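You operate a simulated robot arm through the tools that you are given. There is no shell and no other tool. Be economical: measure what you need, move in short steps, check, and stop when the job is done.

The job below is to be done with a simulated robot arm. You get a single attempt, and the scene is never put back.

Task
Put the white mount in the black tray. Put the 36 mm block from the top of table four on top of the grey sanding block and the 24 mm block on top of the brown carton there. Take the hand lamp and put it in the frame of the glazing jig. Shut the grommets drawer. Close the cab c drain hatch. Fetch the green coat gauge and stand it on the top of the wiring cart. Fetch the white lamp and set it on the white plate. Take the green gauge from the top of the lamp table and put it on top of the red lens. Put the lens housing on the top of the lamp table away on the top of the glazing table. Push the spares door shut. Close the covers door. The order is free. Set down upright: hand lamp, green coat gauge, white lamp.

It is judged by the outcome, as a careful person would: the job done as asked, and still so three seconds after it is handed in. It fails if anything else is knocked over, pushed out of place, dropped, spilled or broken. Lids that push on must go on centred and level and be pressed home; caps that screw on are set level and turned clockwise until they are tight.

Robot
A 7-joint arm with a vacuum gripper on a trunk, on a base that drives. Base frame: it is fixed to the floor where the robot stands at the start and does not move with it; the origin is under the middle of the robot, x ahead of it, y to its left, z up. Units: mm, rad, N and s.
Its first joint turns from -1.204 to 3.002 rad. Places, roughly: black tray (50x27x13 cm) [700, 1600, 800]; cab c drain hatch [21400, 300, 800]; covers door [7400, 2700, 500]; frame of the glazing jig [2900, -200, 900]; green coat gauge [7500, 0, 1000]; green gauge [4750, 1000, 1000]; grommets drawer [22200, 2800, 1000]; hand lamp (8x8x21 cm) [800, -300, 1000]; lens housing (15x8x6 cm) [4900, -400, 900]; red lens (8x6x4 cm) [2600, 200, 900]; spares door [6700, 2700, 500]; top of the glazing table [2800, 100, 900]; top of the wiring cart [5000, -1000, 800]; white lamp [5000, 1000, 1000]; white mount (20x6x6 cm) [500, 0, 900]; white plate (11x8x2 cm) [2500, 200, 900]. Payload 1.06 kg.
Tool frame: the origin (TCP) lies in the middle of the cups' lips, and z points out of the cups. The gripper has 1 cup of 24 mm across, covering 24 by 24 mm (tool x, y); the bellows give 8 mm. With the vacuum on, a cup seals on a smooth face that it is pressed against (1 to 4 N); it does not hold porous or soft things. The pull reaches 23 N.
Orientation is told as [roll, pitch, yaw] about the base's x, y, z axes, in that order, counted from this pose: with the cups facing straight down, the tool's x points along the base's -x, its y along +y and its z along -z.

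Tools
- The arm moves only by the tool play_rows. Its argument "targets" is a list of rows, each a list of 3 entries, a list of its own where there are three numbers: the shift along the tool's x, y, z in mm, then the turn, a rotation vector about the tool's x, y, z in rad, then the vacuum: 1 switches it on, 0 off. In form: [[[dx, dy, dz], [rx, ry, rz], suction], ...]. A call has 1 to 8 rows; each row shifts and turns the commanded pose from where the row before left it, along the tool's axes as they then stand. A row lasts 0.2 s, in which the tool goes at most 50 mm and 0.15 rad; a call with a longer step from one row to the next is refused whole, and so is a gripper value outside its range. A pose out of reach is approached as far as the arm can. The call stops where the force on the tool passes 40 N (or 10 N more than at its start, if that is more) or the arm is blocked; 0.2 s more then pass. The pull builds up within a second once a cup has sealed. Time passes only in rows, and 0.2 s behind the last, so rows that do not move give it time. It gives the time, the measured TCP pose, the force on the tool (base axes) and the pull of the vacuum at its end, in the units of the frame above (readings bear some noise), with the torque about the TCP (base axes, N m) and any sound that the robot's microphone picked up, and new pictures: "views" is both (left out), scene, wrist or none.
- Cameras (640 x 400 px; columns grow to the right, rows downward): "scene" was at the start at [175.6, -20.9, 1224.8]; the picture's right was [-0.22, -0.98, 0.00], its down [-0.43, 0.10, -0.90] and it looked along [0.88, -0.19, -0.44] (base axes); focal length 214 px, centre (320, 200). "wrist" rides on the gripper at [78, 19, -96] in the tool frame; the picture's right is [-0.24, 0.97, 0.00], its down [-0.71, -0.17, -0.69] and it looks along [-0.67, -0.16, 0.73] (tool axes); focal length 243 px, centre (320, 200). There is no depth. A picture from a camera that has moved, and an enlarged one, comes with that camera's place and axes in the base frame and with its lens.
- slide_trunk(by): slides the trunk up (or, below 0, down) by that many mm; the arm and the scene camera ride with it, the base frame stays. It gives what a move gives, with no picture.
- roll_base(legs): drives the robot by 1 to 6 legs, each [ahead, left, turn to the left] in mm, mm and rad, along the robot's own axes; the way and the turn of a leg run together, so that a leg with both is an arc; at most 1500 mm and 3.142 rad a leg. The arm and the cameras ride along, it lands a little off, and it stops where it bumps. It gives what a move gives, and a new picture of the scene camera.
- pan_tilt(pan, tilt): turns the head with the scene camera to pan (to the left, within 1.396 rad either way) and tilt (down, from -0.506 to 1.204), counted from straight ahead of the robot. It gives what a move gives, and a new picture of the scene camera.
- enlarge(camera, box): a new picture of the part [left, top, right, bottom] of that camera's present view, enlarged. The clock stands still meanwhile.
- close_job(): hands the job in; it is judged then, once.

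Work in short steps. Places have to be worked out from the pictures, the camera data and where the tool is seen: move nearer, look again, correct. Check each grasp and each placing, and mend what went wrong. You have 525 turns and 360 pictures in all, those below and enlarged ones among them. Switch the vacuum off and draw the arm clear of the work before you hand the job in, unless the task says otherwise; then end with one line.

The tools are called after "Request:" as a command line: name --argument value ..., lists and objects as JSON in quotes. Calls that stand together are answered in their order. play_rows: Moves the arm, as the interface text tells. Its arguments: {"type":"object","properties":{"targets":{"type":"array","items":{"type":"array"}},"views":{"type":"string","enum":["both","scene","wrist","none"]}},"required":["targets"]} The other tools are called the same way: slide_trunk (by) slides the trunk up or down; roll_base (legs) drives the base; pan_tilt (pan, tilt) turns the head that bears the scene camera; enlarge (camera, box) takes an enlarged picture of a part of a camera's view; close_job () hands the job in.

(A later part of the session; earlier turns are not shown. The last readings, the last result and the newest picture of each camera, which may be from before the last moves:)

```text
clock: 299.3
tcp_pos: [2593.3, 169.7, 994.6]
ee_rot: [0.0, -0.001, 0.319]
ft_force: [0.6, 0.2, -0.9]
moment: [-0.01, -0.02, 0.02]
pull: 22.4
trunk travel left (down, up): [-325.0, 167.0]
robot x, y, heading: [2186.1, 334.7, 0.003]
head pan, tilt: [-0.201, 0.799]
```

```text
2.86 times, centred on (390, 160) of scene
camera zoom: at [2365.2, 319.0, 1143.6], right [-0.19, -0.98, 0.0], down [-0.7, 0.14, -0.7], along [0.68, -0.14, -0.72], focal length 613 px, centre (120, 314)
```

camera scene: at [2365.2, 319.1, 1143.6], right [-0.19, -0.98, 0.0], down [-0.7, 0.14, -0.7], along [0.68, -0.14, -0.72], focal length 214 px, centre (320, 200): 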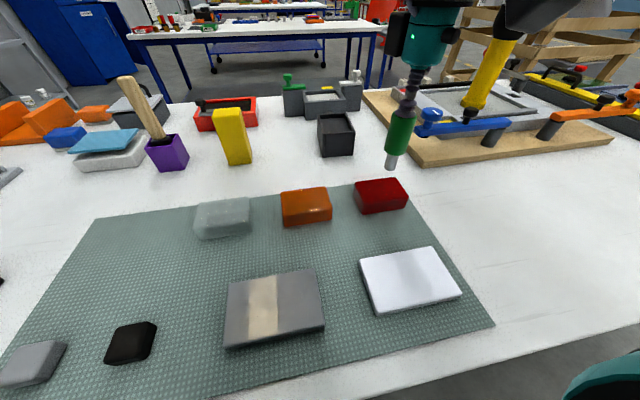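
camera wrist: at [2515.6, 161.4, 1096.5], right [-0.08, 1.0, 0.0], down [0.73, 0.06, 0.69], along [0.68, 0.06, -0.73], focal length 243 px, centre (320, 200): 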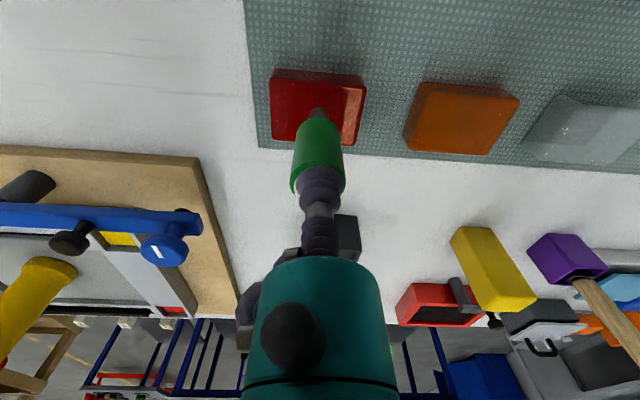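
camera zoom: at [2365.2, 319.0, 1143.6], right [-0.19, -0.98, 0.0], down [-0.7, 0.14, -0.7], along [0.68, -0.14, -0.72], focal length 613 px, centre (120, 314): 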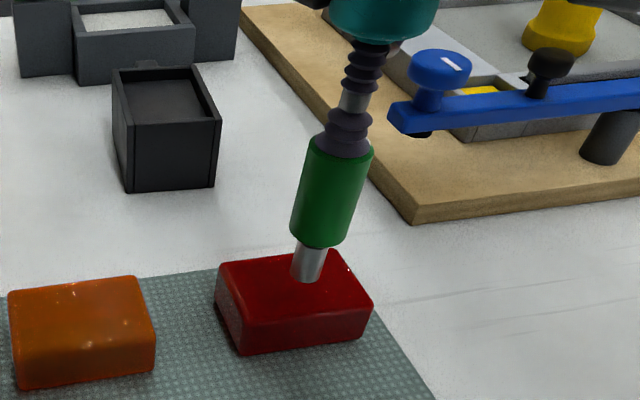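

Tip is right over the middle, almost touching. Continue in 1 mm steps.

Request:
play_rows --targets '[[[0, 0, 1.5], [0, 0, 0], 1], [[0, 0, 0], [0, 0, 0], 1]]' --views "none"

Request:
play_rows --targets '[[[0, 0, 1.5], [0, 0, 0], 1], [[0, 0, 0], [0, 0, 0], 1]]' --views "none"

```text
clock: 299.9
tcp_pos: [2594.7, 169.3, 993.6]
ee_rot: [0.0, -0.002, 0.32]
ft_force: [0.0, -0.1, -0.5]
moment: [0.0, -0.03, 0.01]
pull: 23.2
trunk travel left (down, up): [-325.0, 167.0]
robot x, y, heading: [2184.8, 335.4, 0.007]
head pan, tilt: [-0.201, 0.799]
```

```text
clock: 300.5
tcp_pos: [2594.2, 168.3, 992.2]
ee_rot: [-0.001, 0.0, 0.321]
ft_force: [0.6, -0.2, -0.7]
moment: [-0.01, -0.02, 0.02]
pull: 22.7
trunk travel left (down, up): [-325.0, 167.0]
robot x, y, heading: [2185.6, 337.4, 0.007]
head pan, tilt: [-0.201, 0.799]
```

Request:
play_rows --targets '[[[0, 0, 1.5], [0, 0, 0], 1], [[0, 0, 0], [0, 0, 0], 1]]' --views "none"

Request:
play_rows --targets '[[[0, 0, 1.5], [0, 0, 0], 1], [[0, 0, 0], [0, 0, 0], 1]]' --views "none"

```text
clock: 301.1
tcp_pos: [2593.9, 169.7, 989.2]
ee_rot: [0.001, 0.0, 0.322]
ft_force: [0.1, -0.2, 0.0]
moment: [-0.02, -0.03, 0.01]
pull: 23.0
trunk travel left (down, up): [-325.0, 167.0]
robot x, y, heading: [2188.7, 337.1, 0.008]
head pan, tilt: [-0.201, 0.799]
```

```text
clock: 301.7
tcp_pos: [2593.4, 169.4, 988.6]
ee_rot: [-0.001, -0.001, 0.32]
ft_force: [0.2, 0.0, -0.8]
moment: [-0.01, 0.02, -0.01]
pull: 22.7
trunk travel left (down, up): [-325.0, 167.0]
robot x, y, heading: [2187.1, 334.7, 0.001]
head pan, tilt: [-0.201, 0.799]
```

Request:
play_rows --targets '[[[0, 0, 1.5], [0, 0, 0], 1], [[0, 0, 0], [0, 0, 0], 1]]' --views "none"

Request:
enlarge --camera "scene" --box '[350, 130, 430, 220]'

```text
clock: 302.3
tcp_pos: [2594.0, 168.9, 988.2]
ee_rot: [0.001, -0.003, 0.321]
ft_force: [-0.3, 1.3, -0.4]
moment: [0.02, -0.03, 0.01]
pull: 22.6
trunk travel left (down, up): [-325.0, 167.0]
robot x, y, heading: [2191.5, 336.0, 0.006]
head pan, tilt: [-0.201, 0.799]
```

```text
4.44 times, centred on (390, 175) of scene
camera zoom: at [2365.2, 319.0, 1143.6], right [-0.19, -0.98, 0.0], down [-0.7, 0.14, -0.7], along [0.68, -0.14, -0.72], focal length 953 px, centre (9, 311)
```

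zoom: 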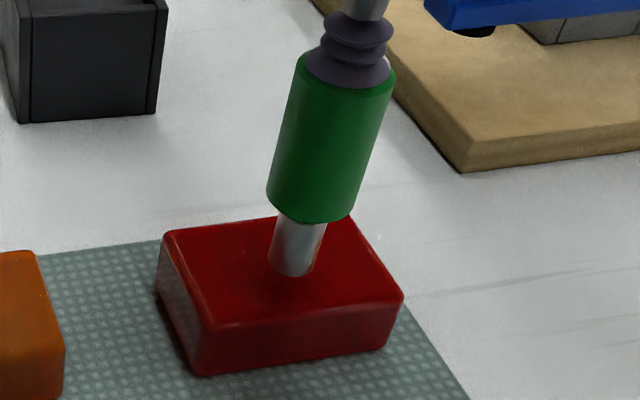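

Still no reaction force; I continue down.

Request:
play_rows --targets '[[[0, 0, 1.5], [0, 0, 0], 1], [[0, 0, 0], [0, 0, 0], 1]]' --views "none"

Request:
play_rows --targets '[[[0, 0, 1.5], [0, 0, 0], 1], [[0, 0, 0], [0, 0, 0], 1]]' --views "none"

```text
clock: 302.9
tcp_pos: [2594.7, 170.5, 986.6]
ee_rot: [0.001, -0.002, 0.32]
ft_force: [1.3, 0.7, 0.1]
moment: [-0.02, -0.04, 0.01]
pull: 22.6
trunk travel left (down, up): [-325.0, 167.0]
robot x, y, heading: [2188.0, 333.2, 0.006]
head pan, tilt: [-0.201, 0.799]
```

```text
clock: 303.5
tcp_pos: [2595.3, 168.3, 985.4]
ee_rot: [-0.001, -0.002, 0.323]
ft_force: [0.1, 0.0, -0.9]
moment: [0.02, 0.01, 0.01]
pull: 23.2
trunk travel left (down, up): [-325.0, 167.0]
robot x, y, heading: [2186.7, 332.5, 0.004]
head pan, tilt: [-0.201, 0.799]
```

Request:
play_rows --targets '[[[0, 0, 1.5], [0, 0, 0], 1], [[0, 0, 0], [0, 0, 0], 1]]' --views "none"

Request:
play_rows --targets '[[[0, 0, 1.5], [0, 0, 0], 1], [[0, 0, 0], [0, 0, 0], 1]]' --views "scene"

```text
clock: 304.1
tcp_pos: [2594.0, 169.1, 983.6]
ee_rot: [-0.001, 0.0, 0.321]
ft_force: [0.2, -0.3, -2.2]
moment: [-0.01, 0.01, -0.01]
pull: 23.1
trunk travel left (down, up): [-325.0, 167.0]
robot x, y, heading: [2187.5, 333.7, 0.003]
head pan, tilt: [-0.201, 0.799]
```

```text
clock: 304.7
tcp_pos: [2594.6, 168.6, 982.1]
ee_rot: [0.0, 0.0, 0.321]
ft_force: [0.1, 0.4, -1.1]
moment: [0.02, -0.03, -0.01]
pull: 22.8
trunk travel left (down, up): [-325.0, 167.0]
robot x, y, heading: [2186.6, 333.9, 0.005]
head pan, tilt: [-0.201, 0.799]
camera scene: at [2365.2, 319.0, 1143.6], right [-0.19, -0.98, 0.0], down [-0.7, 0.14, -0.7], along [0.68, -0.14, -0.72], focal length 214 px, centre (320, 200)
```

scene: 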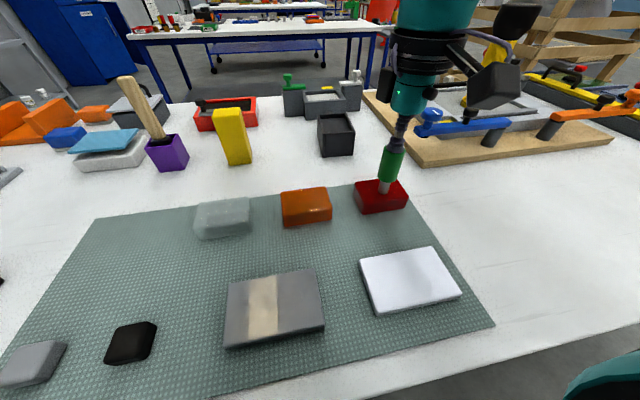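

No contact yet; continue with 1.5 mm steps, several per call (the force guard stops at 10 N).

Request:
play_rows --targets '[[[0, 0, 1.2], [0, 0, 0], 1], [[0, 0, 1.2], [0, 0, 0], 1], [[0, 0, 0], [0, 0, 0], 1]]' --views "none"

Request:
play_rows --targets '[[[0, 0, 1.2], [0, 0, 0], 1], [[0, 0, 0], [0, 0, 0], 1]]' --views "none"

Request:
enlarge --camera "scene" --box '[350, 130, 430, 220]'

```text
clock: 305.5
tcp_pos: [2594.1, 169.3, 978.7]
ee_rot: [-0.001, -0.001, 0.322]
ft_force: [0.5, 0.6, 7.9]
moment: [0.0, 0.01, 0.02]
pull: 22.7
trunk travel left (down, up): [-325.0, 167.0]
robot x, y, heading: [2188.9, 332.7, 0.007]
head pan, tilt: [-0.201, 0.799]
```

```text
clock: 306.1
tcp_pos: [2594.1, 169.2, 978.0]
ee_rot: [-0.001, -0.001, 0.319]
ft_force: [0.0, 0.0, 9.1]
moment: [0.0, -0.02, 0.01]
pull: 22.6
trunk travel left (down, up): [-325.0, 167.0]
robot x, y, heading: [2186.4, 331.8, 0.002]
head pan, tilt: [-0.201, 0.799]
```

```text
4.44 times, centred on (390, 175) of scene
camera zoom: at [2364.7, 319.3, 1143.7], right [-0.19, -0.98, 0.0], down [-0.7, 0.14, -0.7], along [0.68, -0.14, -0.72], focal length 953 px, centre (9, 311)
```

zoom: 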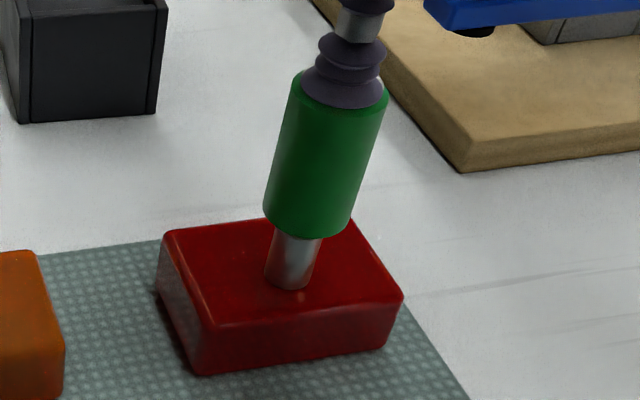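

Contact (9 N). I ease off 1.5 mm, cut the vacuum, wait, and rise straight.

Request:
play_rows --targets '[[[0, 0, -1.5], [0, 0, 0], 1], [[0, 0, 0], [0, 0, 0], 0], [[0, 0, 0], [0, 0, 0], 0], [[0, 0, 0], [0, 0, 0], 0], [[0, 0, -2], [0, 0, 0], 0], [[0, 0, -6], [0, 0, 0], 0], [[0, 0, -25], [0, 0, 0], 0], [[0, 0, -40], [0, 0, 0], 0]]' --views "both"

```text
clock: 307.9
tcp_pos: [2592.8, 170.2, 1055.1]
ee_rot: [0.0, 0.0, 0.322]
ft_force: [0.0, 0.2, 1.0]
moment: [-0.03, -0.01, 0.0]
pull: 0.0
trunk travel left (down, up): [-325.0, 167.0]
robot x, y, heading: [2190.4, 336.5, 0.002]
head pan, tilt: [-0.201, 0.799]
camera scene: at [2365.0, 319.2, 1143.7], right [-0.19, -0.98, 0.0], down [-0.7, 0.14, -0.7], along [0.68, -0.14, -0.72], focal length 214 px, centre (320, 200)
camera wrist: at [2513.7, 162.0, 1150.5], right [-0.08, 1.0, 0.0], down [0.73, 0.06, 0.69], along [0.68, 0.06, -0.73], focal length 243 px, centre (320, 200)
```

scene: 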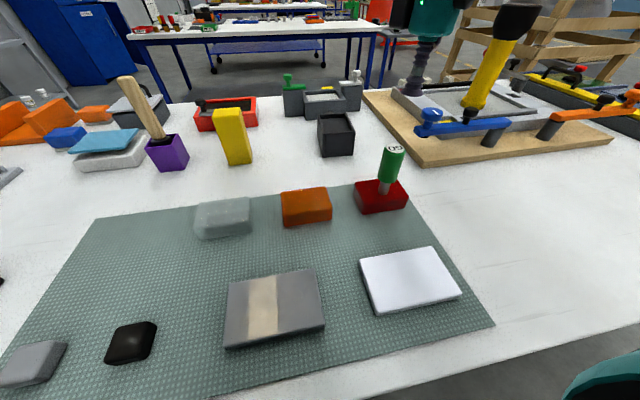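
wrist: 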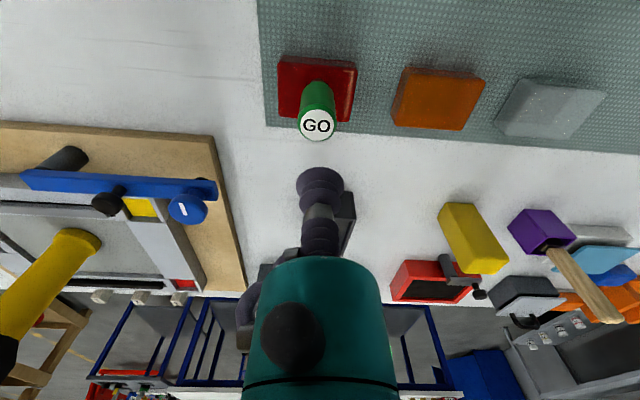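

The gauge stands on the lens. Next the white lamp (≈[5012,1035], top z≈922), reachable from the lamp table's far side: drive back round by the wall lane.

Request:
slide_trunk --by 100

Request:
roll_base --legs '[[-330, 0, 0], [0, 1370, 0], [1300, 0, 0]]'

```text
clock: 309.2
tcp_pos: [2595.1, 169.2, 1152.6]
ee_rot: [0.002, -0.001, 0.321]
ft_force: [-0.4, 0.2, 0.1]
moment: [0.02, 0.01, 0.04]
pull: 0.2
trunk travel left (down, up): [-425.0, 67.0]
robot x, y, heading: [2187.1, 338.4, 0.01]
head pan, tilt: [-0.201, 0.799]
```

```text
clock: 324.1
tcp_pos: [3561.8, 1537.7, 1153.3]
ee_rot: [0.0, -0.002, 0.296]
ft_force: [0.1, -0.3, -0.1]
moment: [0.01, 0.01, 0.01]
pull: 0.1
trunk travel left (down, up): [-425.0, 67.0]
robot x, y, heading: [3154.0, 1713.3, -0.018]
head pan, tilt: [-0.201, 0.799]
camera scene: at [3302.3, 1694.3, 1251.8], right [-0.22, -0.98, 0.0], down [-0.7, 0.16, -0.7], along [0.68, -0.15, -0.72], focal length 214 px, centre (320, 200)
```

scene: 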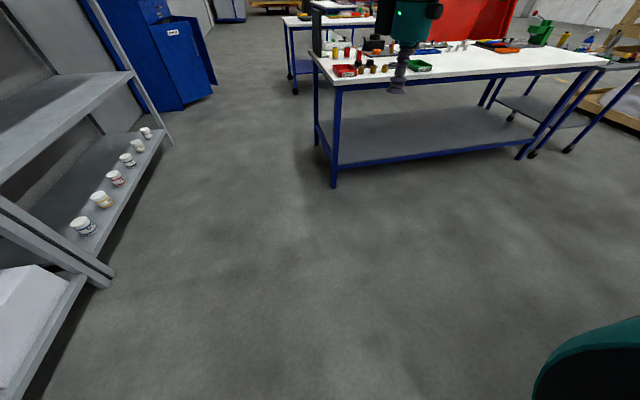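

I continue along the lane, slightly further left for margin.

Request:
roll_base --legs '[[1400, 90, 0.02], [1350, 0, 0]]'

Request:
pan_tilt --pan 0.3 --tilt 0.4

```text
clock: 337.6
tcp_pos: [6357.2, 1596.2, 1152.7]
ee_rot: [0.0, -0.003, 0.304]
ft_force: [-0.3, 1.1, -0.9]
moment: [0.0, 0.03, 0.0]
pull: 0.0
trunk travel left (down, up): [-425.0, 67.0]
robot x, y, heading: [5950.4, 1769.3, -0.012]
head pan, tilt: [-0.201, 0.799]
camera scene: at [6095.5, 1750.6, 1251.8], right [-0.21, -0.98, 0.0], down [-0.7, 0.15, -0.7], along [0.68, -0.15, -0.72], focal length 214 px, centre (320, 200)
```

scene: 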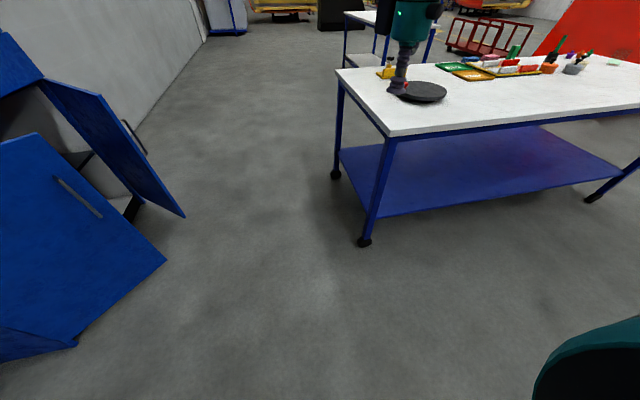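

```text
clock: 338.6
tcp_pos: [6355.0, 1595.5, 1153.8]
ee_rot: [-0.001, -0.001, 0.302]
ft_force: [-0.1, 1.5, 0.9]
moment: [0.03, 0.0, 0.02]
pull: 0.0
trunk travel left (down, up): [-425.0, 67.0]
robot x, y, heading: [5949.5, 1769.1, -0.019]
head pan, tilt: [0.3, 0.4]
camera scene: at [6105.4, 1793.9, 1286.9], right [0.28, -0.96, 0.0], down [-0.37, -0.11, -0.92], along [0.88, 0.26, -0.39], focal length 214 px, centre (320, 200)
```

scene: 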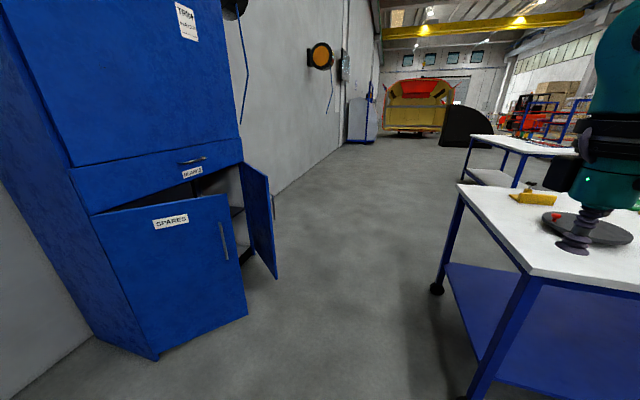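

Both lower doors of the blue cabinet (SPARES left, another right) stand open here, so I close them now with the empty tool. I turn to face the cabinet.

Request:
roll_base --legs '[[0, 0, 1.585], [0, -500, 0]]'

Request:
pan_tilt --pan -0.4 --tilt 0.6

```text
clock: 345.6
tcp_pos: [6599.5, 2219.8, 1152.8]
ee_rot: [-0.001, -0.001, 1.952]
ft_force: [-0.7, -0.5, 0.4]
moment: [0.01, 0.01, -0.01]
pull: 0.1
trunk travel left (down, up): [-425.0, 67.0]
robot x, y, heading: [6462.4, 1800.1, 1.636]
head pan, tilt: [0.3, 0.4]
camera scene: at [6424.2, 1949.6, 1287.0], right [0.93, 0.36, 0.0], down [0.14, -0.36, -0.92], along [-0.33, 0.86, -0.39], focal length 214 px, centre (320, 200)
```

scene: 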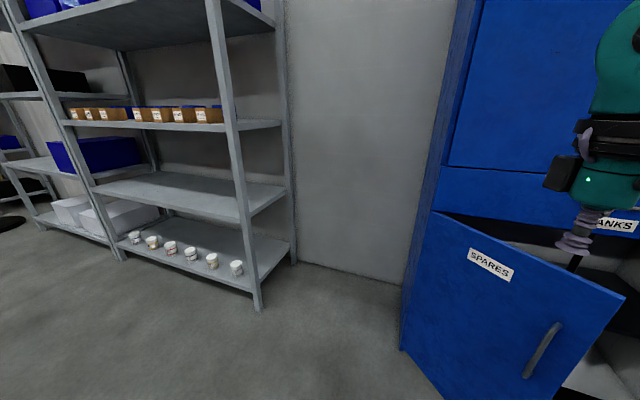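

```text
clock: 346.6
tcp_pos: [6599.8, 2220.0, 1152.9]
ee_rot: [0.001, -0.001, 1.952]
ft_force: [0.8, -0.3, 0.1]
moment: [-0.02, 0.01, -0.01]
pull: 0.0
trunk travel left (down, up): [-425.0, 67.0]
robot x, y, heading: [6459.5, 1802.1, 1.639]
head pan, tilt: [-0.4, 0.6]
camera scene: at [6485.9, 1946.7, 1268.8], right [0.95, -0.33, 0.0], down [-0.18, -0.53, -0.83], along [0.27, 0.78, -0.56], focal length 214 px, centre (320, 200)
```

scene: 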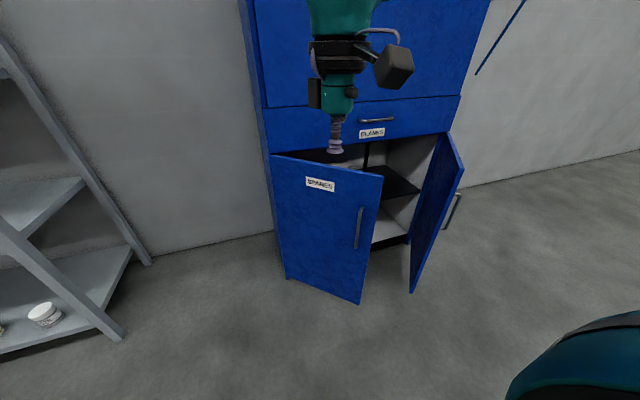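

I've located the doors: SPARES hinge [6568,2851], free edge [6937,2530]; covers hinge [7505,2851], free edge [7256,2475]; tops at z≈907. I lower the trunk and tip the tool to face forward so I can push with the cup.

Request:
slide_trunk --by -380

Request:
play_rows --targets '[[[0, 0, 0], [0, -0.145, 0], 0], [[0, 0, 0], [0, -0.145, 0], 0], [[0, 0, 0], [0, -0.145, 0], 0], [[0, 0, 0], [0, -0.145, 0], 0], [[0, 0, 0], [0, -0.145, 0], 0], [[0, 0, 0], [0, -0.145, 0], 0]]' --views "scene"

```text
clock: 350.3
tcp_pos: [6599.4, 2219.4, 772.0]
ee_rot: [0.001, -0.001, 1.952]
ft_force: [0.2, -0.8, 0.8]
moment: [0.0, -0.01, 0.02]
pull: 0.1
trunk travel left (down, up): [-45.0, 447.0]
robot x, y, heading: [6457.2, 1804.5, 1.642]
head pan, tilt: [-0.4, 0.6]
```

```text
clock: 351.7
tcp_pos: [6599.0, 2219.8, 774.1]
ee_rot: [-0.001, -0.874, 1.956]
ft_force: [-0.1, -0.3, 0.2]
moment: [0.0, -0.02, -0.02]
pull: 0.0
trunk travel left (down, up): [-45.0, 447.0]
robot x, y, heading: [6460.6, 1802.8, 1.641]
head pan, tilt: [-0.4, 0.6]
camera scene: at [6477.9, 2065.9, 864.1], right [0.95, -0.33, 0.0], down [-0.18, -0.53, -0.83], along [0.27, 0.78, -0.56], focal length 214 px, centre (320, 200)
```

scene: 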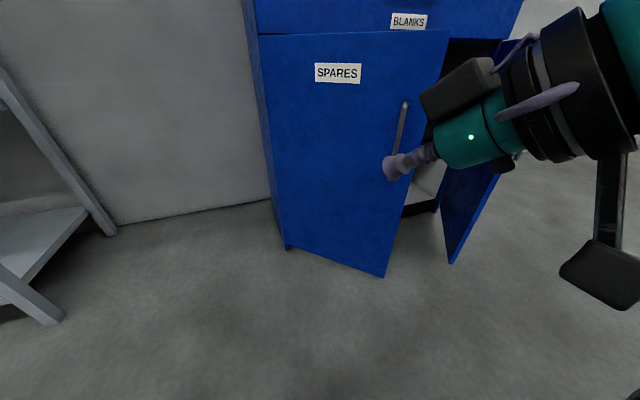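

The tilt works. I finish the tilt to horizontal and turn the tool toward +x a bit so it faces the SPARES door.

Request:
play_rows --targets '[[[0, 0, 0], [0, -0.14, 0], 0], [[0, 0, 0], [0, -0.14, 0], 0], [[0, 0, 0], [0, -0.14, 0], 0], [[0, 0, 0], [0, -0.14, 0], 0], [[0, 0, 0], [0, -0.12, 0], 0]]' --views "none"

Request:
play_rows --targets '[[[0, 0, 0], [0.14, 0, 0], 0], [[0, 0, 0], [0.14, 0, 0], 0], [[0, 0, 0], [0.14, 0, 0], 0], [[0, 0, 0], [0.14, 0, 0], 0]]' --views "both"

```text
clock: 352.9
tcp_pos: [6610.9, 2269.1, 823.5]
ee_rot: [-0.011, -1.435, 1.978]
ft_force: [0.3, 0.0, -0.1]
moment: [0.01, 0.04, -0.05]
pull: 0.0
out of reach, approached as far as the arm can: row 1, 2, 3, 4, 5
trunk travel left (down, up): [-45.0, 447.0]
robot x, y, heading: [6460.3, 1803.3, 1.643]
head pan, tilt: [-0.4, 0.6]
```

```text
clock: 353.9
tcp_pos: [6607.2, 2287.8, 841.9]
ee_rot: [-0.502, -1.473, 1.944]
ft_force: [0.1, 0.7, 0.3]
moment: [0.0, 0.0, 0.01]
pull: 0.1
out of reach, approached as far as the arm can: row 1, 2
trunk travel left (down, up): [-45.0, 447.0]
robot x, y, heading: [6458.0, 1805.2, 1.638]
head pan, tilt: [-0.4, 0.6]
camera scene: at [6478.1, 2065.8, 864.1], right [0.95, -0.33, 0.0], down [-0.18, -0.53, -0.83], along [0.27, 0.78, -0.56], focal length 214 px, centre (320, 200)
camera wrist: at [6579.6, 2187.6, 771.9], right [-0.97, 0.14, 0.19], down [0.06, -0.63, 0.77], along [0.23, 0.76, 0.61], focal length 243 px, centre (320, 200)
```

scene: 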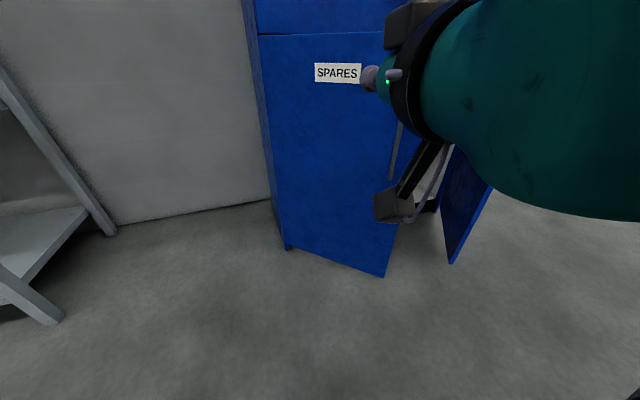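
wrist: 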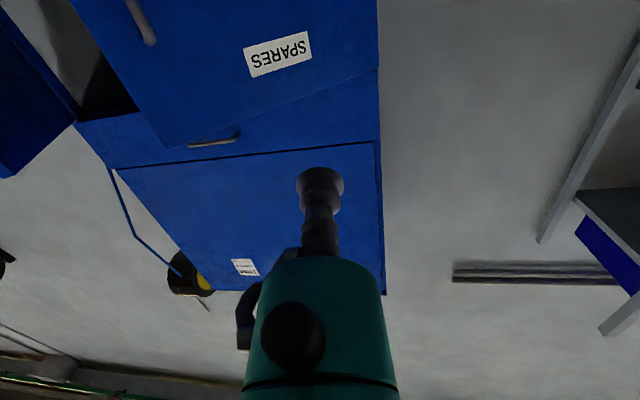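

The tool is horizontal now, facing the cabinet at z≈842. I lower the trunk 40 more and bring the base toward the SPARES door.

Request:
slide_trunk --by -40

Request:
roll_base --legs '[[200, -235, 0]]'

Request:
play_rows --targets '[[[0, 0, 0], [0, 0, 0], 0]]' --views "wrist"

```text
clock: 354.7
tcp_pos: [6606.8, 2289.0, 804.5]
ee_rot: [-0.48, -1.47, 1.927]
ft_force: [-0.5, -0.4, 0.2]
moment: [0.01, -0.07, 0.0]
pull: 0.1
trunk travel left (down, up): [-5.0, 487.0]
robot x, y, heading: [6457.9, 1803.0, 1.635]
head pan, tilt: [-0.4, 0.6]
```

```text
clock: 356.8
tcp_pos: [6821.5, 2498.5, 804.2]
ee_rot: [-0.489, -1.47, 1.939]
ft_force: [0.0, -0.7, 0.2]
moment: [0.03, 0.0, -0.03]
pull: 0.0
trunk travel left (down, up): [-5.0, 487.0]
robot x, y, heading: [6677.4, 2013.9, 1.643]
head pan, tilt: [-0.4, 0.6]
camera scene: at [6693.8, 2282.2, 834.2], right [0.95, -0.32, 0.0], down [-0.18, -0.53, -0.83], along [0.27, 0.78, -0.56], focal length 214 px, centre (320, 200)
```

scene: 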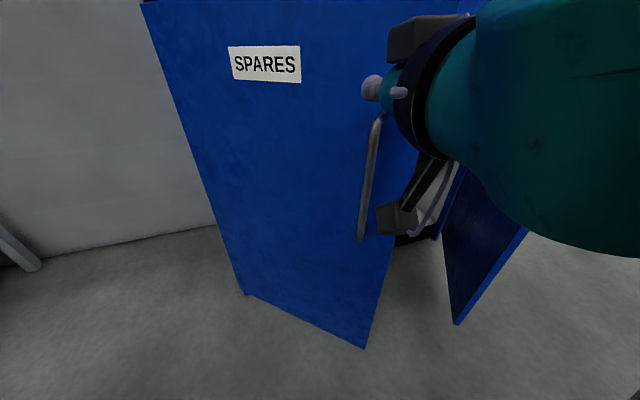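

```text
clock: 357.2
tcp_pos: [6820.1, 2498.1, 804.6]
ee_rot: [-0.485, -1.469, 1.937]
ft_force: [0.0, 0.1, 0.0]
moment: [-0.01, 0.02, 0.0]
pull: 0.2
trunk travel left (down, up): [-5.0, 487.0]
robot x, y, heading: [6678.1, 2012.6, 1.644]
head pan, tilt: [-0.4, 0.6]
camera wrist: at [6795.1, 2398.4, 734.2], right [-0.97, 0.14, 0.19], down [0.06, -0.63, 0.77], along [0.22, 0.76, 0.61], focal length 243 px, centre (320, 200)
```

wrist: 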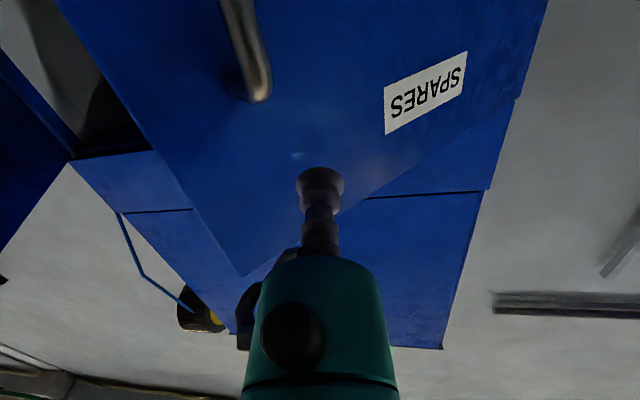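

About 130 mm gap to the door. I advance the base in steps to make contact and push.

Request:
roll_base --legs '[[120, -20, 0]]'

Request:
roll_base --legs '[[60, -25, 0]]'

```text
clock: 358.4
tcp_pos: [6832.7, 2617.5, 803.0]
ee_rot: [-0.489, -1.47, 1.942]
ft_force: [0.2, -1.3, 0.2]
moment: [0.02, 0.01, -0.02]
pull: 0.0
trunk travel left (down, up): [-5.0, 487.0]
robot x, y, heading: [6685.0, 2132.9, 1.646]
head pan, tilt: [-0.4, 0.6]
camera scene: at [6704.9, 2401.0, 834.3], right [0.95, -0.32, 0.0], down [-0.18, -0.54, -0.83], along [0.26, 0.78, -0.56], focal length 214 px, centre (320, 200)
```

scene: 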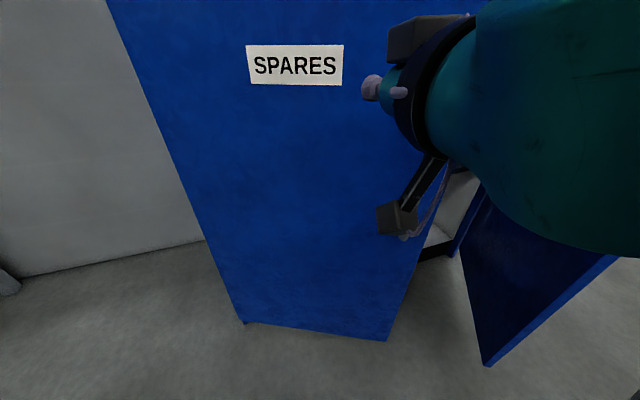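

```text
clock: 359.4
tcp_pos: [6853.0, 2677.7, 803.6]
ee_rot: [-0.488, -1.469, 1.941]
ft_force: [-0.8, 0.8, 0.4]
moment: [0.01, 0.04, 0.04]
pull: 0.0
trunk travel left (down, up): [-5.0, 487.0]
robot x, y, heading: [6709.3, 2194.0, 1.637]
head pan, tilt: [-0.4, 0.6]
camera scene: at [6725.3, 2460.4, 834.3], right [0.95, -0.32, 0.0], down [-0.18, -0.54, -0.83], along [0.26, 0.78, -0.56], focal length 214 px, centre (320, 200)
```

scene: 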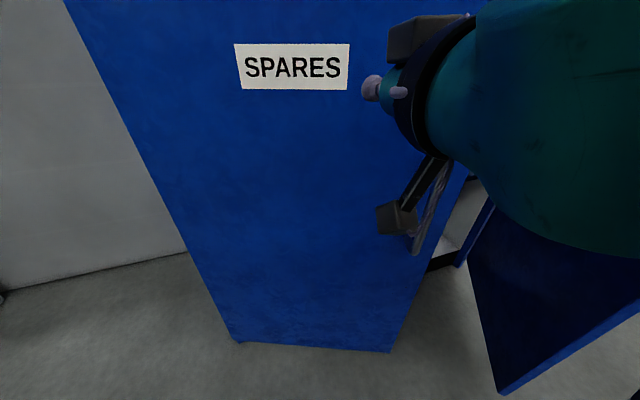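

The door is swinging with hardly any force. I continue in steps.

Request:
roll_base --legs '[[60, -20, 0]]'

Request:
roll_base --legs '[[50, -10, 0]]'

```text
clock: 360.4
tcp_pos: [6867.4, 2737.9, 803.7]
ee_rot: [-0.487, -1.47, 1.939]
ft_force: [-0.2, 0.2, 0.2]
moment: [0.04, -0.01, 0.01]
pull: 0.0
trunk travel left (down, up): [-5.0, 487.0]
robot x, y, heading: [6723.7, 2249.6, 1.643]
head pan, tilt: [-0.4, 0.6]
camera scene: at [6740.5, 2521.5, 834.3], right [0.95, -0.32, 0.0], down [-0.18, -0.54, -0.83], along [0.26, 0.78, -0.56], focal length 214 px, centre (320, 200)
```

scene: 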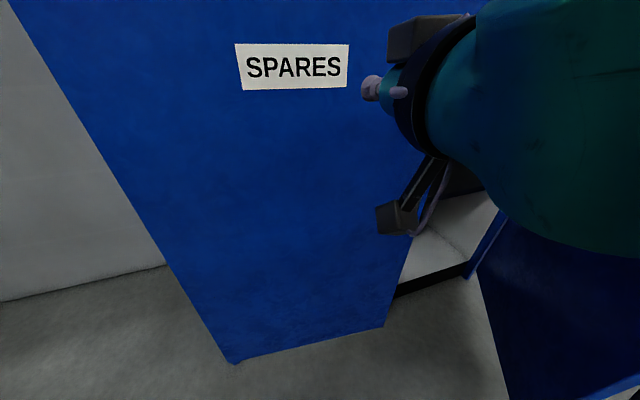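

```text
clock: 361.3
tcp_pos: [6873.5, 2789.0, 804.4]
ee_rot: [-0.486, -1.473, 1.94]
ft_force: [0.7, -0.6, -0.2]
moment: [-0.01, 0.0, 0.0]
pull: 0.1
trunk travel left (down, up): [-5.0, 487.0]
robot x, y, heading: [6730.4, 2303.4, 1.646]
head pan, tilt: [-0.4, 0.6]
camera scene: at [6746.8, 2572.8, 834.3], right [0.95, -0.32, 0.0], down [-0.18, -0.54, -0.83], along [0.26, 0.78, -0.56], focal length 214 px, centre (320, 200)
```

scene: 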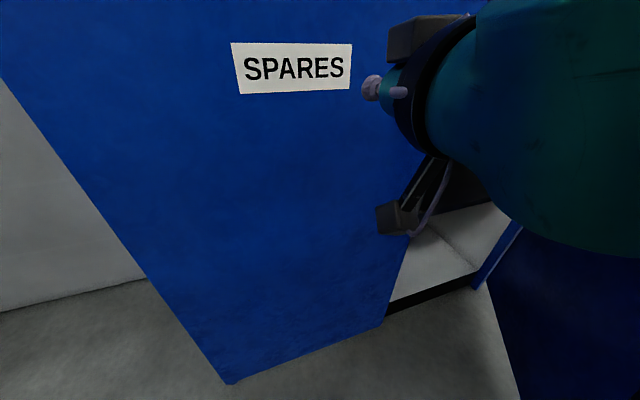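

Almost shut. I finish with the arm along tool z, guarded by the force stop.

Request:
play_rows --targets '[[[0, 0, 12], [0, 0, 0], 0], [[0, 0, 12], [0, 0, 0], 0], [[0, 0, 12], [0, 0, 0], 0], [[0, 0, 12], [0, 0, 0], 0]]' --views "scene"

```text
clock: 362.3
tcp_pos: [6881.2, 2836.7, 800.8]
ee_rot: [-0.484, -1.469, 1.937]
ft_force: [-0.7, -0.2, 0.5]
moment: [0.01, 0.0, -0.02]
pull: 0.1
trunk travel left (down, up): [-5.0, 487.0]
robot x, y, heading: [6729.1, 2298.8, 1.645]
head pan, tilt: [-0.4, 0.6]
camera scene: at [6746.8, 2572.9, 834.2], right [0.95, -0.32, 0.0], down [-0.18, -0.54, -0.83], along [0.26, 0.78, -0.56], focal length 214 px, centre (320, 200)
```

scene: 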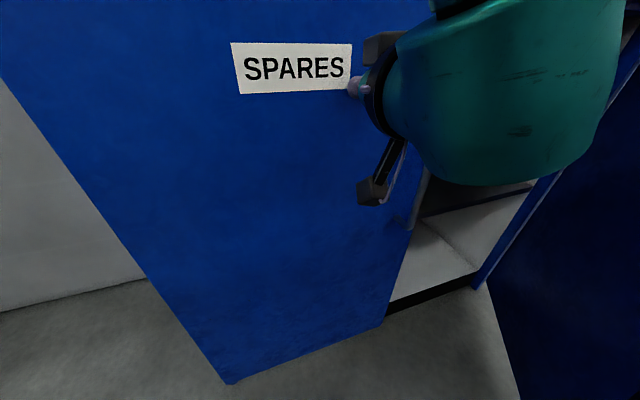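

By geometry the SPARES door is now in the cabinet's front plane (free edge y≈2848). I press a little further until I feel resistance to make sure.

Request:
play_rows --targets '[[[0, 0, 5], [0, 0, 0], 0], [[0, 0, 5], [0, 0, 0], 0], [[0, 0, 5], [0, 0, 0], 0], [[0, 0, 5], [0, 0, 0], 0], [[0, 0, 5], [0, 0, 0], 0], [[0, 0, 5], [0, 0, 0], 0]]' --views "scene"

```text
clock: 363.5
tcp_pos: [6884.2, 2853.7, 797.7]
ee_rot: [-0.485, -1.464, 1.937]
ft_force: [3.1, -22.3, 5.8]
moment: [-0.02, 0.05, 0.19]
pull: 0.1
trunk travel left (down, up): [-5.0, 487.0]
robot x, y, heading: [6727.7, 2299.1, 1.642]
head pan, tilt: [-0.4, 0.6]
stopped in row 5: the force on the tool passed its limit (the readings are from after the stop); the commanded pose is now the measured one
camera scene: at [6747.5, 2570.3, 834.8], right [0.95, -0.32, 0.0], down [-0.18, -0.53, -0.83], along [0.27, 0.78, -0.56], focal length 214 px, centre (320, 200)
```

scene: 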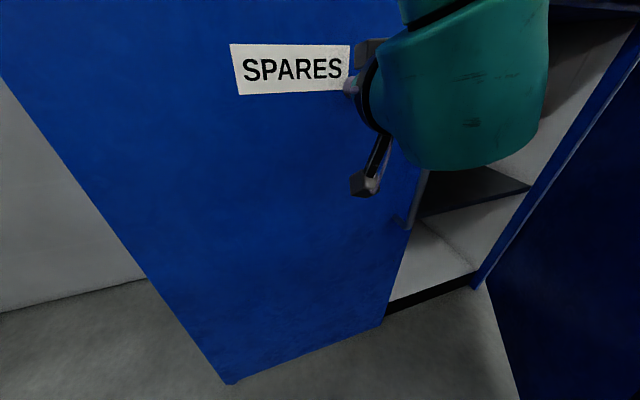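

It's firmly shut (22 N resistance). I retract, back away and set up for the right-hand (covers) door with the tool turned toward −x.

Request:
play_rows --targets '[[[0, 0, -30], [0, 0, 0], 0], [[0, 0, -40], [0, 0, 0], 0], [[0, 0, -40], [0, 0, 0], 0]]' --views "none"

Request:
roll_base --legs '[[-350, 0, -0.07]]'

Request:
play_rows --targets '[[[0, 0, 0], [-0.14, 0, 0], 0], [[0, 0, 0], [-0.14, 0, 0], 0], [[0, 0, 0], [-0.14, 0, 0], 0], [[0, 0, 0], [-0.14, 0, 0], 0]]' --views "none"

Request:
roll_base --legs '[[0, -550, 0]]'

```text
clock: 364.3
tcp_pos: [6874.5, 2772.6, 814.6]
ee_rot: [-0.439, -1.458, 1.889]
ft_force: [0.9, 0.3, -0.5]
moment: [-0.01, -0.01, 0.02]
pull: 0.1
out of reach, approached as far as the arm can: row 3
trunk travel left (down, up): [-5.0, 487.0]
robot x, y, heading: [6730.7, 2297.8, 1.645]
head pan, tilt: [-0.4, 0.6]
```

```text
clock: 366.5
tcp_pos: [6921.6, 2411.5, 815.5]
ee_rot: [-0.472, -1.461, 1.846]
ft_force: [-0.7, -0.6, 0.0]
moment: [0.0, 0.04, 0.01]
pull: 0.0
trunk travel left (down, up): [-5.0, 487.0]
robot x, y, heading: [6740.0, 1955.3, 1.561]
head pan, tilt: [-0.4, 0.6]
camera scene: at [6779.9, 2221.7, 836.1], right [0.92, -0.39, 0.0], down [-0.22, -0.5, -0.84], along [0.33, 0.77, -0.55], focal length 214 px, centre (320, 200)
```

scene: 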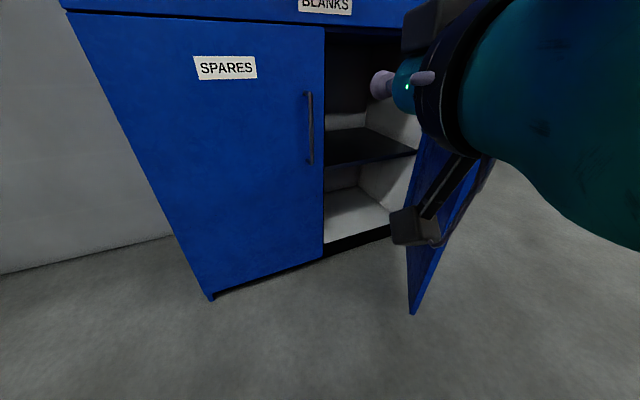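

```text
clock: 367.5
tcp_pos: [6930.1, 2414.4, 824.8]
ee_rot: [0.091, -1.463, 1.844]
ft_force: [-0.1, -0.1, 0.9]
moment: [0.03, 0.02, 0.0]
pull: 0.1
out of reach, approached as far as the arm can: row 1
trunk travel left (down, up): [-5.0, 487.0]
robot x, y, heading: [6739.9, 1949.7, 1.567]
head pan, tilt: [-0.4, 0.6]
```

```text
clock: 370.7
tcp_pos: [7482.3, 2411.4, 825.5]
ee_rot: [0.085, -1.461, 1.843]
ft_force: [0.6, 0.4, -0.3]
moment: [-0.01, -0.01, -0.02]
pull: 0.1
trunk travel left (down, up): [-5.0, 487.0]
robot x, y, heading: [7289.3, 1947.3, 1.564]
head pan, tilt: [-0.4, 0.6]
camera scene: at [7331.9, 2216.8, 834.2], right [0.92, -0.4, 0.0], down [-0.22, -0.52, -0.83], along [0.33, 0.76, -0.56], focal length 214 px, centre (320, 200)
```

scene: 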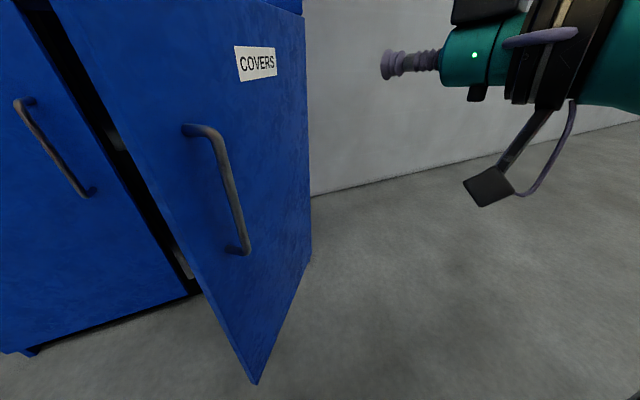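

SPARES is shut. Now for COVERS: its free edge is at [7248,2482]; I bring the cup near its outer face.

Request:
roll_base --legs '[[130, 110, 0]]'

Request:
roll_base --legs '[[60, 80, 0]]'

```text
clock: 372.2
tcp_pos: [7374.8, 2536.9, 824.1]
ee_rot: [0.087, -1.46, 1.842]
ft_force: [-1.6, 0.2, -0.9]
moment: [-0.03, 0.01, 0.02]
pull: 0.1
trunk travel left (down, up): [-5.0, 487.0]
robot x, y, heading: [7183.5, 2073.7, 1.558]
head pan, tilt: [-0.4, 0.6]
camera scene: at [7224.7, 2343.5, 834.2], right [0.92, -0.4, 0.0], down [-0.23, -0.52, -0.83], along [0.33, 0.76, -0.56], focal length 214 px, centre (320, 200)
```

scene: 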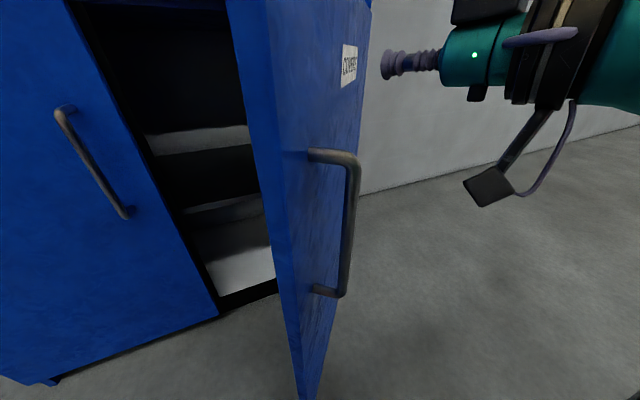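

```text
clock: 373.3
tcp_pos: [7291.6, 2598.5, 824.5]
ee_rot: [0.088, -1.461, 1.844]
ft_force: [0.2, -0.3, 0.1]
moment: [-0.01, -0.02, -0.02]
pull: 0.2
trunk travel left (down, up): [-5.0, 487.0]
robot x, y, heading: [7105.8, 2137.8, 1.561]
head pan, tilt: [-0.4, 0.6]
camera scene: at [7142.2, 2404.1, 834.2], right [0.92, -0.4, 0.0], down [-0.22, -0.52, -0.83], along [0.33, 0.76, -0.56], focal length 214 px, centre (320, 200)
```

scene: 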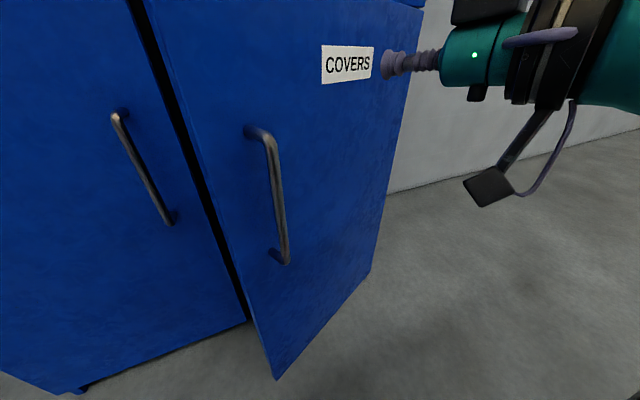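

It is closing (free edge now ≈[7114,2653]). I continue pushing.

Request:
roll_base --legs '[[80, 60, 0]]'

Request:
roll_base --legs '[[80, 30, 0]]'

```text
clock: 374.5
tcp_pos: [7234.6, 2677.4, 825.5]
ee_rot: [0.088, -1.46, 1.845]
ft_force: [-1.2, 0.3, -0.1]
moment: [0.0, 0.0, 0.04]
pull: 0.1
trunk travel left (down, up): [-5.0, 487.0]
robot x, y, heading: [7042.5, 2211.1, 1.564]
head pan, tilt: [-0.4, 0.6]
camera scene: at [7084.1, 2483.4, 834.3], right [0.92, -0.4, 0.0], down [-0.22, -0.52, -0.83], along [0.33, 0.76, -0.56], focal length 214 px, centre (320, 200)
```

scene: 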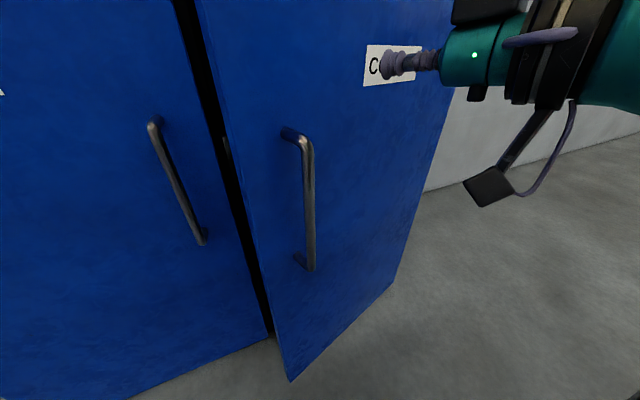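

```text
clock: 375.6
tcp_pos: [7205.8, 2759.7, 823.7]
ee_rot: [0.088, -1.461, 1.843]
ft_force: [0.0, 0.2, 1.1]
moment: [-0.02, 0.02, 0.01]
pull: 0.0
trunk travel left (down, up): [-5.0, 487.0]
robot x, y, heading: [7018.2, 2300.7, 1.558]
head pan, tilt: [-0.4, 0.6]
camera scene: at [7055.9, 2565.4, 834.3], right [0.92, -0.4, 0.0], down [-0.22, -0.52, -0.83], along [0.33, 0.76, -0.56], focal length 214 px, centre (320, 200)
```

scene: 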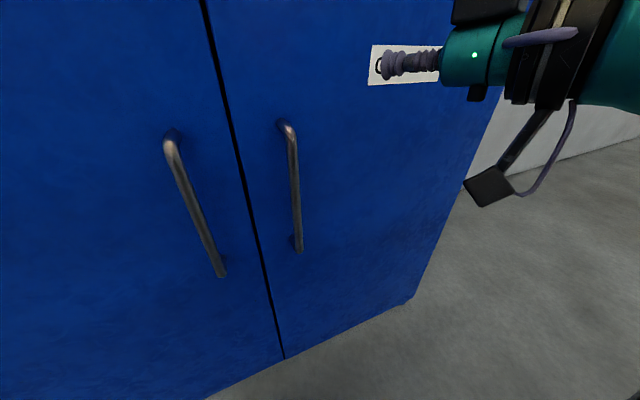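

Nearly flush. I finish with the arm under the force guard.

Request:
play_rows --targets '[[[0, 0, 15], [0, 0, 0], 0], [[0, 0, 15], [0, 0, 0], 0], [[0, 0, 15], [0, 0, 0], 0], [[0, 0, 15], [0, 0, 0], 0], [[0, 0, 12], [0, 0, 0], 0], [[0, 0, 10], [0, 0, 0], 0], [[0, 0, 8], [0, 0, 0], 0], [[0, 0, 8], [0, 0, 0], 0]]' --views "scene"

```text
clock: 377.4
tcp_pos: [7169.7, 2850.3, 814.1]
ee_rot: [0.089, -1.462, 1.843]
ft_force: [-1.8, -7.9, -0.6]
moment: [0.02, 0.01, -0.13]
pull: 0.1
trunk travel left (down, up): [-5.0, 487.0]
robot x, y, heading: [7019.1, 2297.4, 1.565]
head pan, tilt: [-0.4, 0.6]
camera scene: at [7055.8, 2564.8, 834.4], right [0.92, -0.4, 0.0], down [-0.22, -0.52, -0.83], along [0.33, 0.76, -0.56], focal length 214 px, centre (320, 200)
```

scene: 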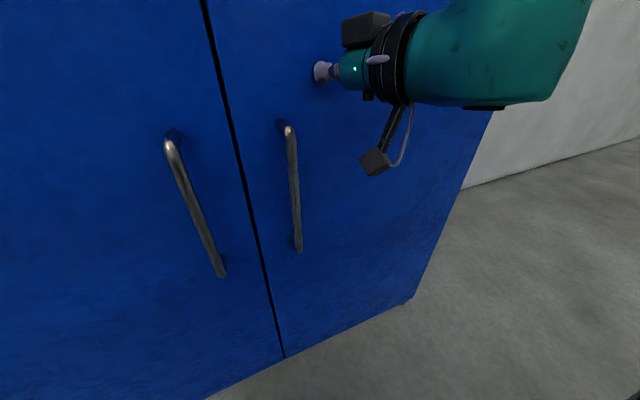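

Request:
play_rows --targets '[[[0, 0, 5], [0, 0, 0], 0], [[0, 0, 5], [0, 0, 0], 0]]' --views "none"

Request:
play_rows --targets '[[[0, 0, -30], [0, 0, 0], 0], [[0, 0, -40], [0, 0, 0], 0], [[0, 0, -40], [0, 0, 0], 0]]' --views "none"

Request:
roll_base --legs '[[-500, 0, 0]]'

```text
clock: 377.9
tcp_pos: [7167.6, 2851.9, 812.2]
ee_rot: [0.083, -1.458, 1.855]
ft_force: [3.2, -19.9, -0.2]
moment: [0.09, -0.17, -0.33]
pull: 0.1
trunk travel left (down, up): [-5.0, 487.0]
robot x, y, heading: [7014.6, 2301.6, 1.558]
head pan, tilt: [-0.4, 0.6]
stopped in row 2: the force on the tool passed its limit (the readings are from after the stop); the commanded pose is now the measured one
```

```text
clock: 378.6
tcp_pos: [7207.8, 2749.5, 823.8]
ee_rot: [0.093, -1.455, 1.848]
ft_force: [-0.7, -0.8, 0.0]
moment: [0.04, -0.02, -0.02]
pull: 0.1
trunk travel left (down, up): [-5.0, 487.0]
robot x, y, heading: [7019.2, 2296.0, 1.56]
head pan, tilt: [-0.4, 0.6]
```

```text
clock: 381.6
tcp_pos: [7204.5, 2252.3, 824.1]
ee_rot: [0.092, -1.455, 1.834]
ft_force: [0.1, -0.1, 0.3]
moment: [0.0, 0.0, 0.0]
pull: 0.1
trunk travel left (down, up): [-5.0, 487.0]
robot x, y, heading: [7009.0, 1799.7, 1.552]
head pan, tilt: [-0.4, 0.6]
camera scene: at [7051.5, 2069.1, 834.2], right [0.91, -0.41, 0.0], down [-0.23, -0.52, -0.83], along [0.34, 0.75, -0.56], focal length 214 px, centre (320, 200)
```

scene: 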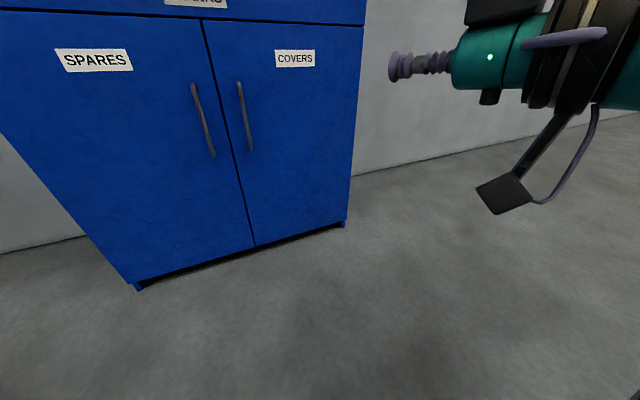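

Both doors are flush. I turn the tool back to pointing down.

Request:
play_rows --targets '[[[0, 0, 0], [0, 0.145, 0], 0], [[0, 0, 0], [0, 0.145, 0], 0], [[0, 0, 0], [0, 0.145, 0], 0], [[0, 0, 0], [0, 0.145, 0], 0], [[0, 0, 0], [0, 0.145, 0], 0], [[0, 0, 0], [0, 0.145, 0], 0], [[0, 0, 0], [0, 0.145, 0], 0], [[0, 0, 0], [0, 0.145, 0], 0]]' --views "none"

Request:
play_rows --targets '[[[0, 0, 0], [0, 0.145, 0], 0], [[0, 0, 0], [0, 0.145, 0], 0], [[0, 0, 0], [0, 0, 0], 0]]' --views "none"

```text
clock: 383.4
tcp_pos: [7205.2, 2252.7, 822.6]
ee_rot: [0.013, -0.294, 1.923]
ft_force: [-0.5, -0.5, -0.1]
moment: [-0.01, -0.03, 0.01]
pull: 0.0
trunk travel left (down, up): [-5.0, 487.0]
robot x, y, heading: [7009.9, 1803.9, 1.551]
head pan, tilt: [-0.4, 0.6]
```

```text
clock: 384.2
tcp_pos: [7205.1, 2251.9, 823.7]
ee_rot: [0.011, -0.005, 1.926]
ft_force: [0.2, 0.1, 0.8]
moment: [-0.04, 0.01, 0.02]
pull: 0.1
trunk travel left (down, up): [-5.0, 487.0]
robot x, y, heading: [7008.4, 1799.7, 1.552]
head pan, tilt: [-0.4, 0.6]
```

I raise the trunk, turn to face −x and drive to the lamp table's far side for the white lamp.

Request:
slide_trunk --by 340

Request:
roll_base --legs '[[0, 0, 1.59], [1050, 0, 0], [0, 900, 0]]'

Request:
pan_tilt --pan -0.3 --tilt 0.6

```text
clock: 387.5
tcp_pos: [7203.4, 2251.6, 1161.9]
ee_rot: [0.01, -0.005, 1.925]
ft_force: [-0.2, -0.3, -0.2]
moment: [0.0, -0.02, 0.01]
pull: 0.0
trunk travel left (down, up): [-345.0, 147.0]
robot x, y, heading: [7008.3, 1800.3, 1.549]
head pan, tilt: [-0.4, 0.6]
```

```text
clock: 401.0
tcp_pos: [5509.0, 1099.5, 1164.2]
ee_rot: [0.011, -0.006, -2.749]
ft_force: [-0.5, -0.5, 0.1]
moment: [0.01, 0.01, 0.01]
pull: 0.1
trunk travel left (down, up): [-345.0, 147.0]
robot x, y, heading: [5966.6, 920.5, -3.124]
head pan, tilt: [-0.4, 0.6]
camera scene: at [5795.9, 951.0, 1180.4], right [0.37, 0.93, 0.0], down [0.52, -0.21, -0.83], along [-0.77, 0.31, -0.56], focal length 214 px, centre (320, 200)
```

scene: 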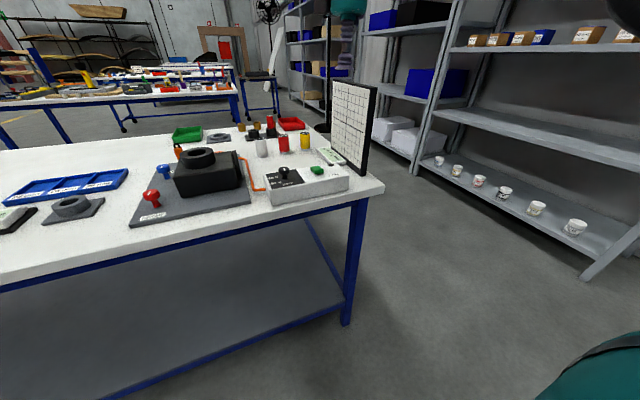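

```text
clock: 401.7
tcp_pos: [5509.6, 1100.2, 1162.9]
ee_rot: [0.011, -0.004, -2.75]
ft_force: [-0.2, -0.2, 0.2]
moment: [-0.03, 0.03, 0.02]
pull: 0.1
trunk travel left (down, up): [-345.0, 147.0]
robot x, y, heading: [5965.6, 917.8, -3.12]
head pan, tilt: [-0.3, 0.6]
camera scene: at [5793.0, 942.9, 1180.4], right [0.28, 0.96, 0.0], down [0.54, -0.16, -0.83], along [-0.79, 0.23, -0.56], focal length 214 px, centre (320, 200)
```

scene: 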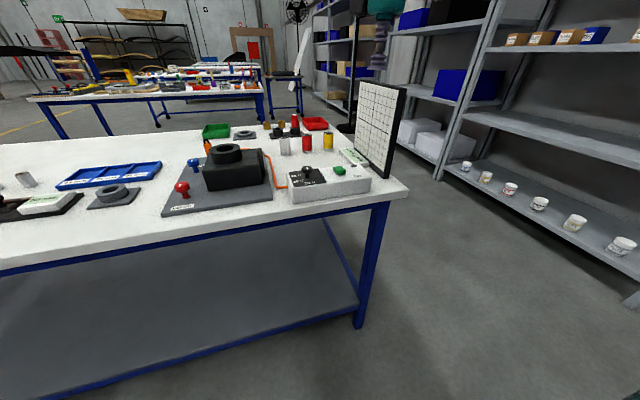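

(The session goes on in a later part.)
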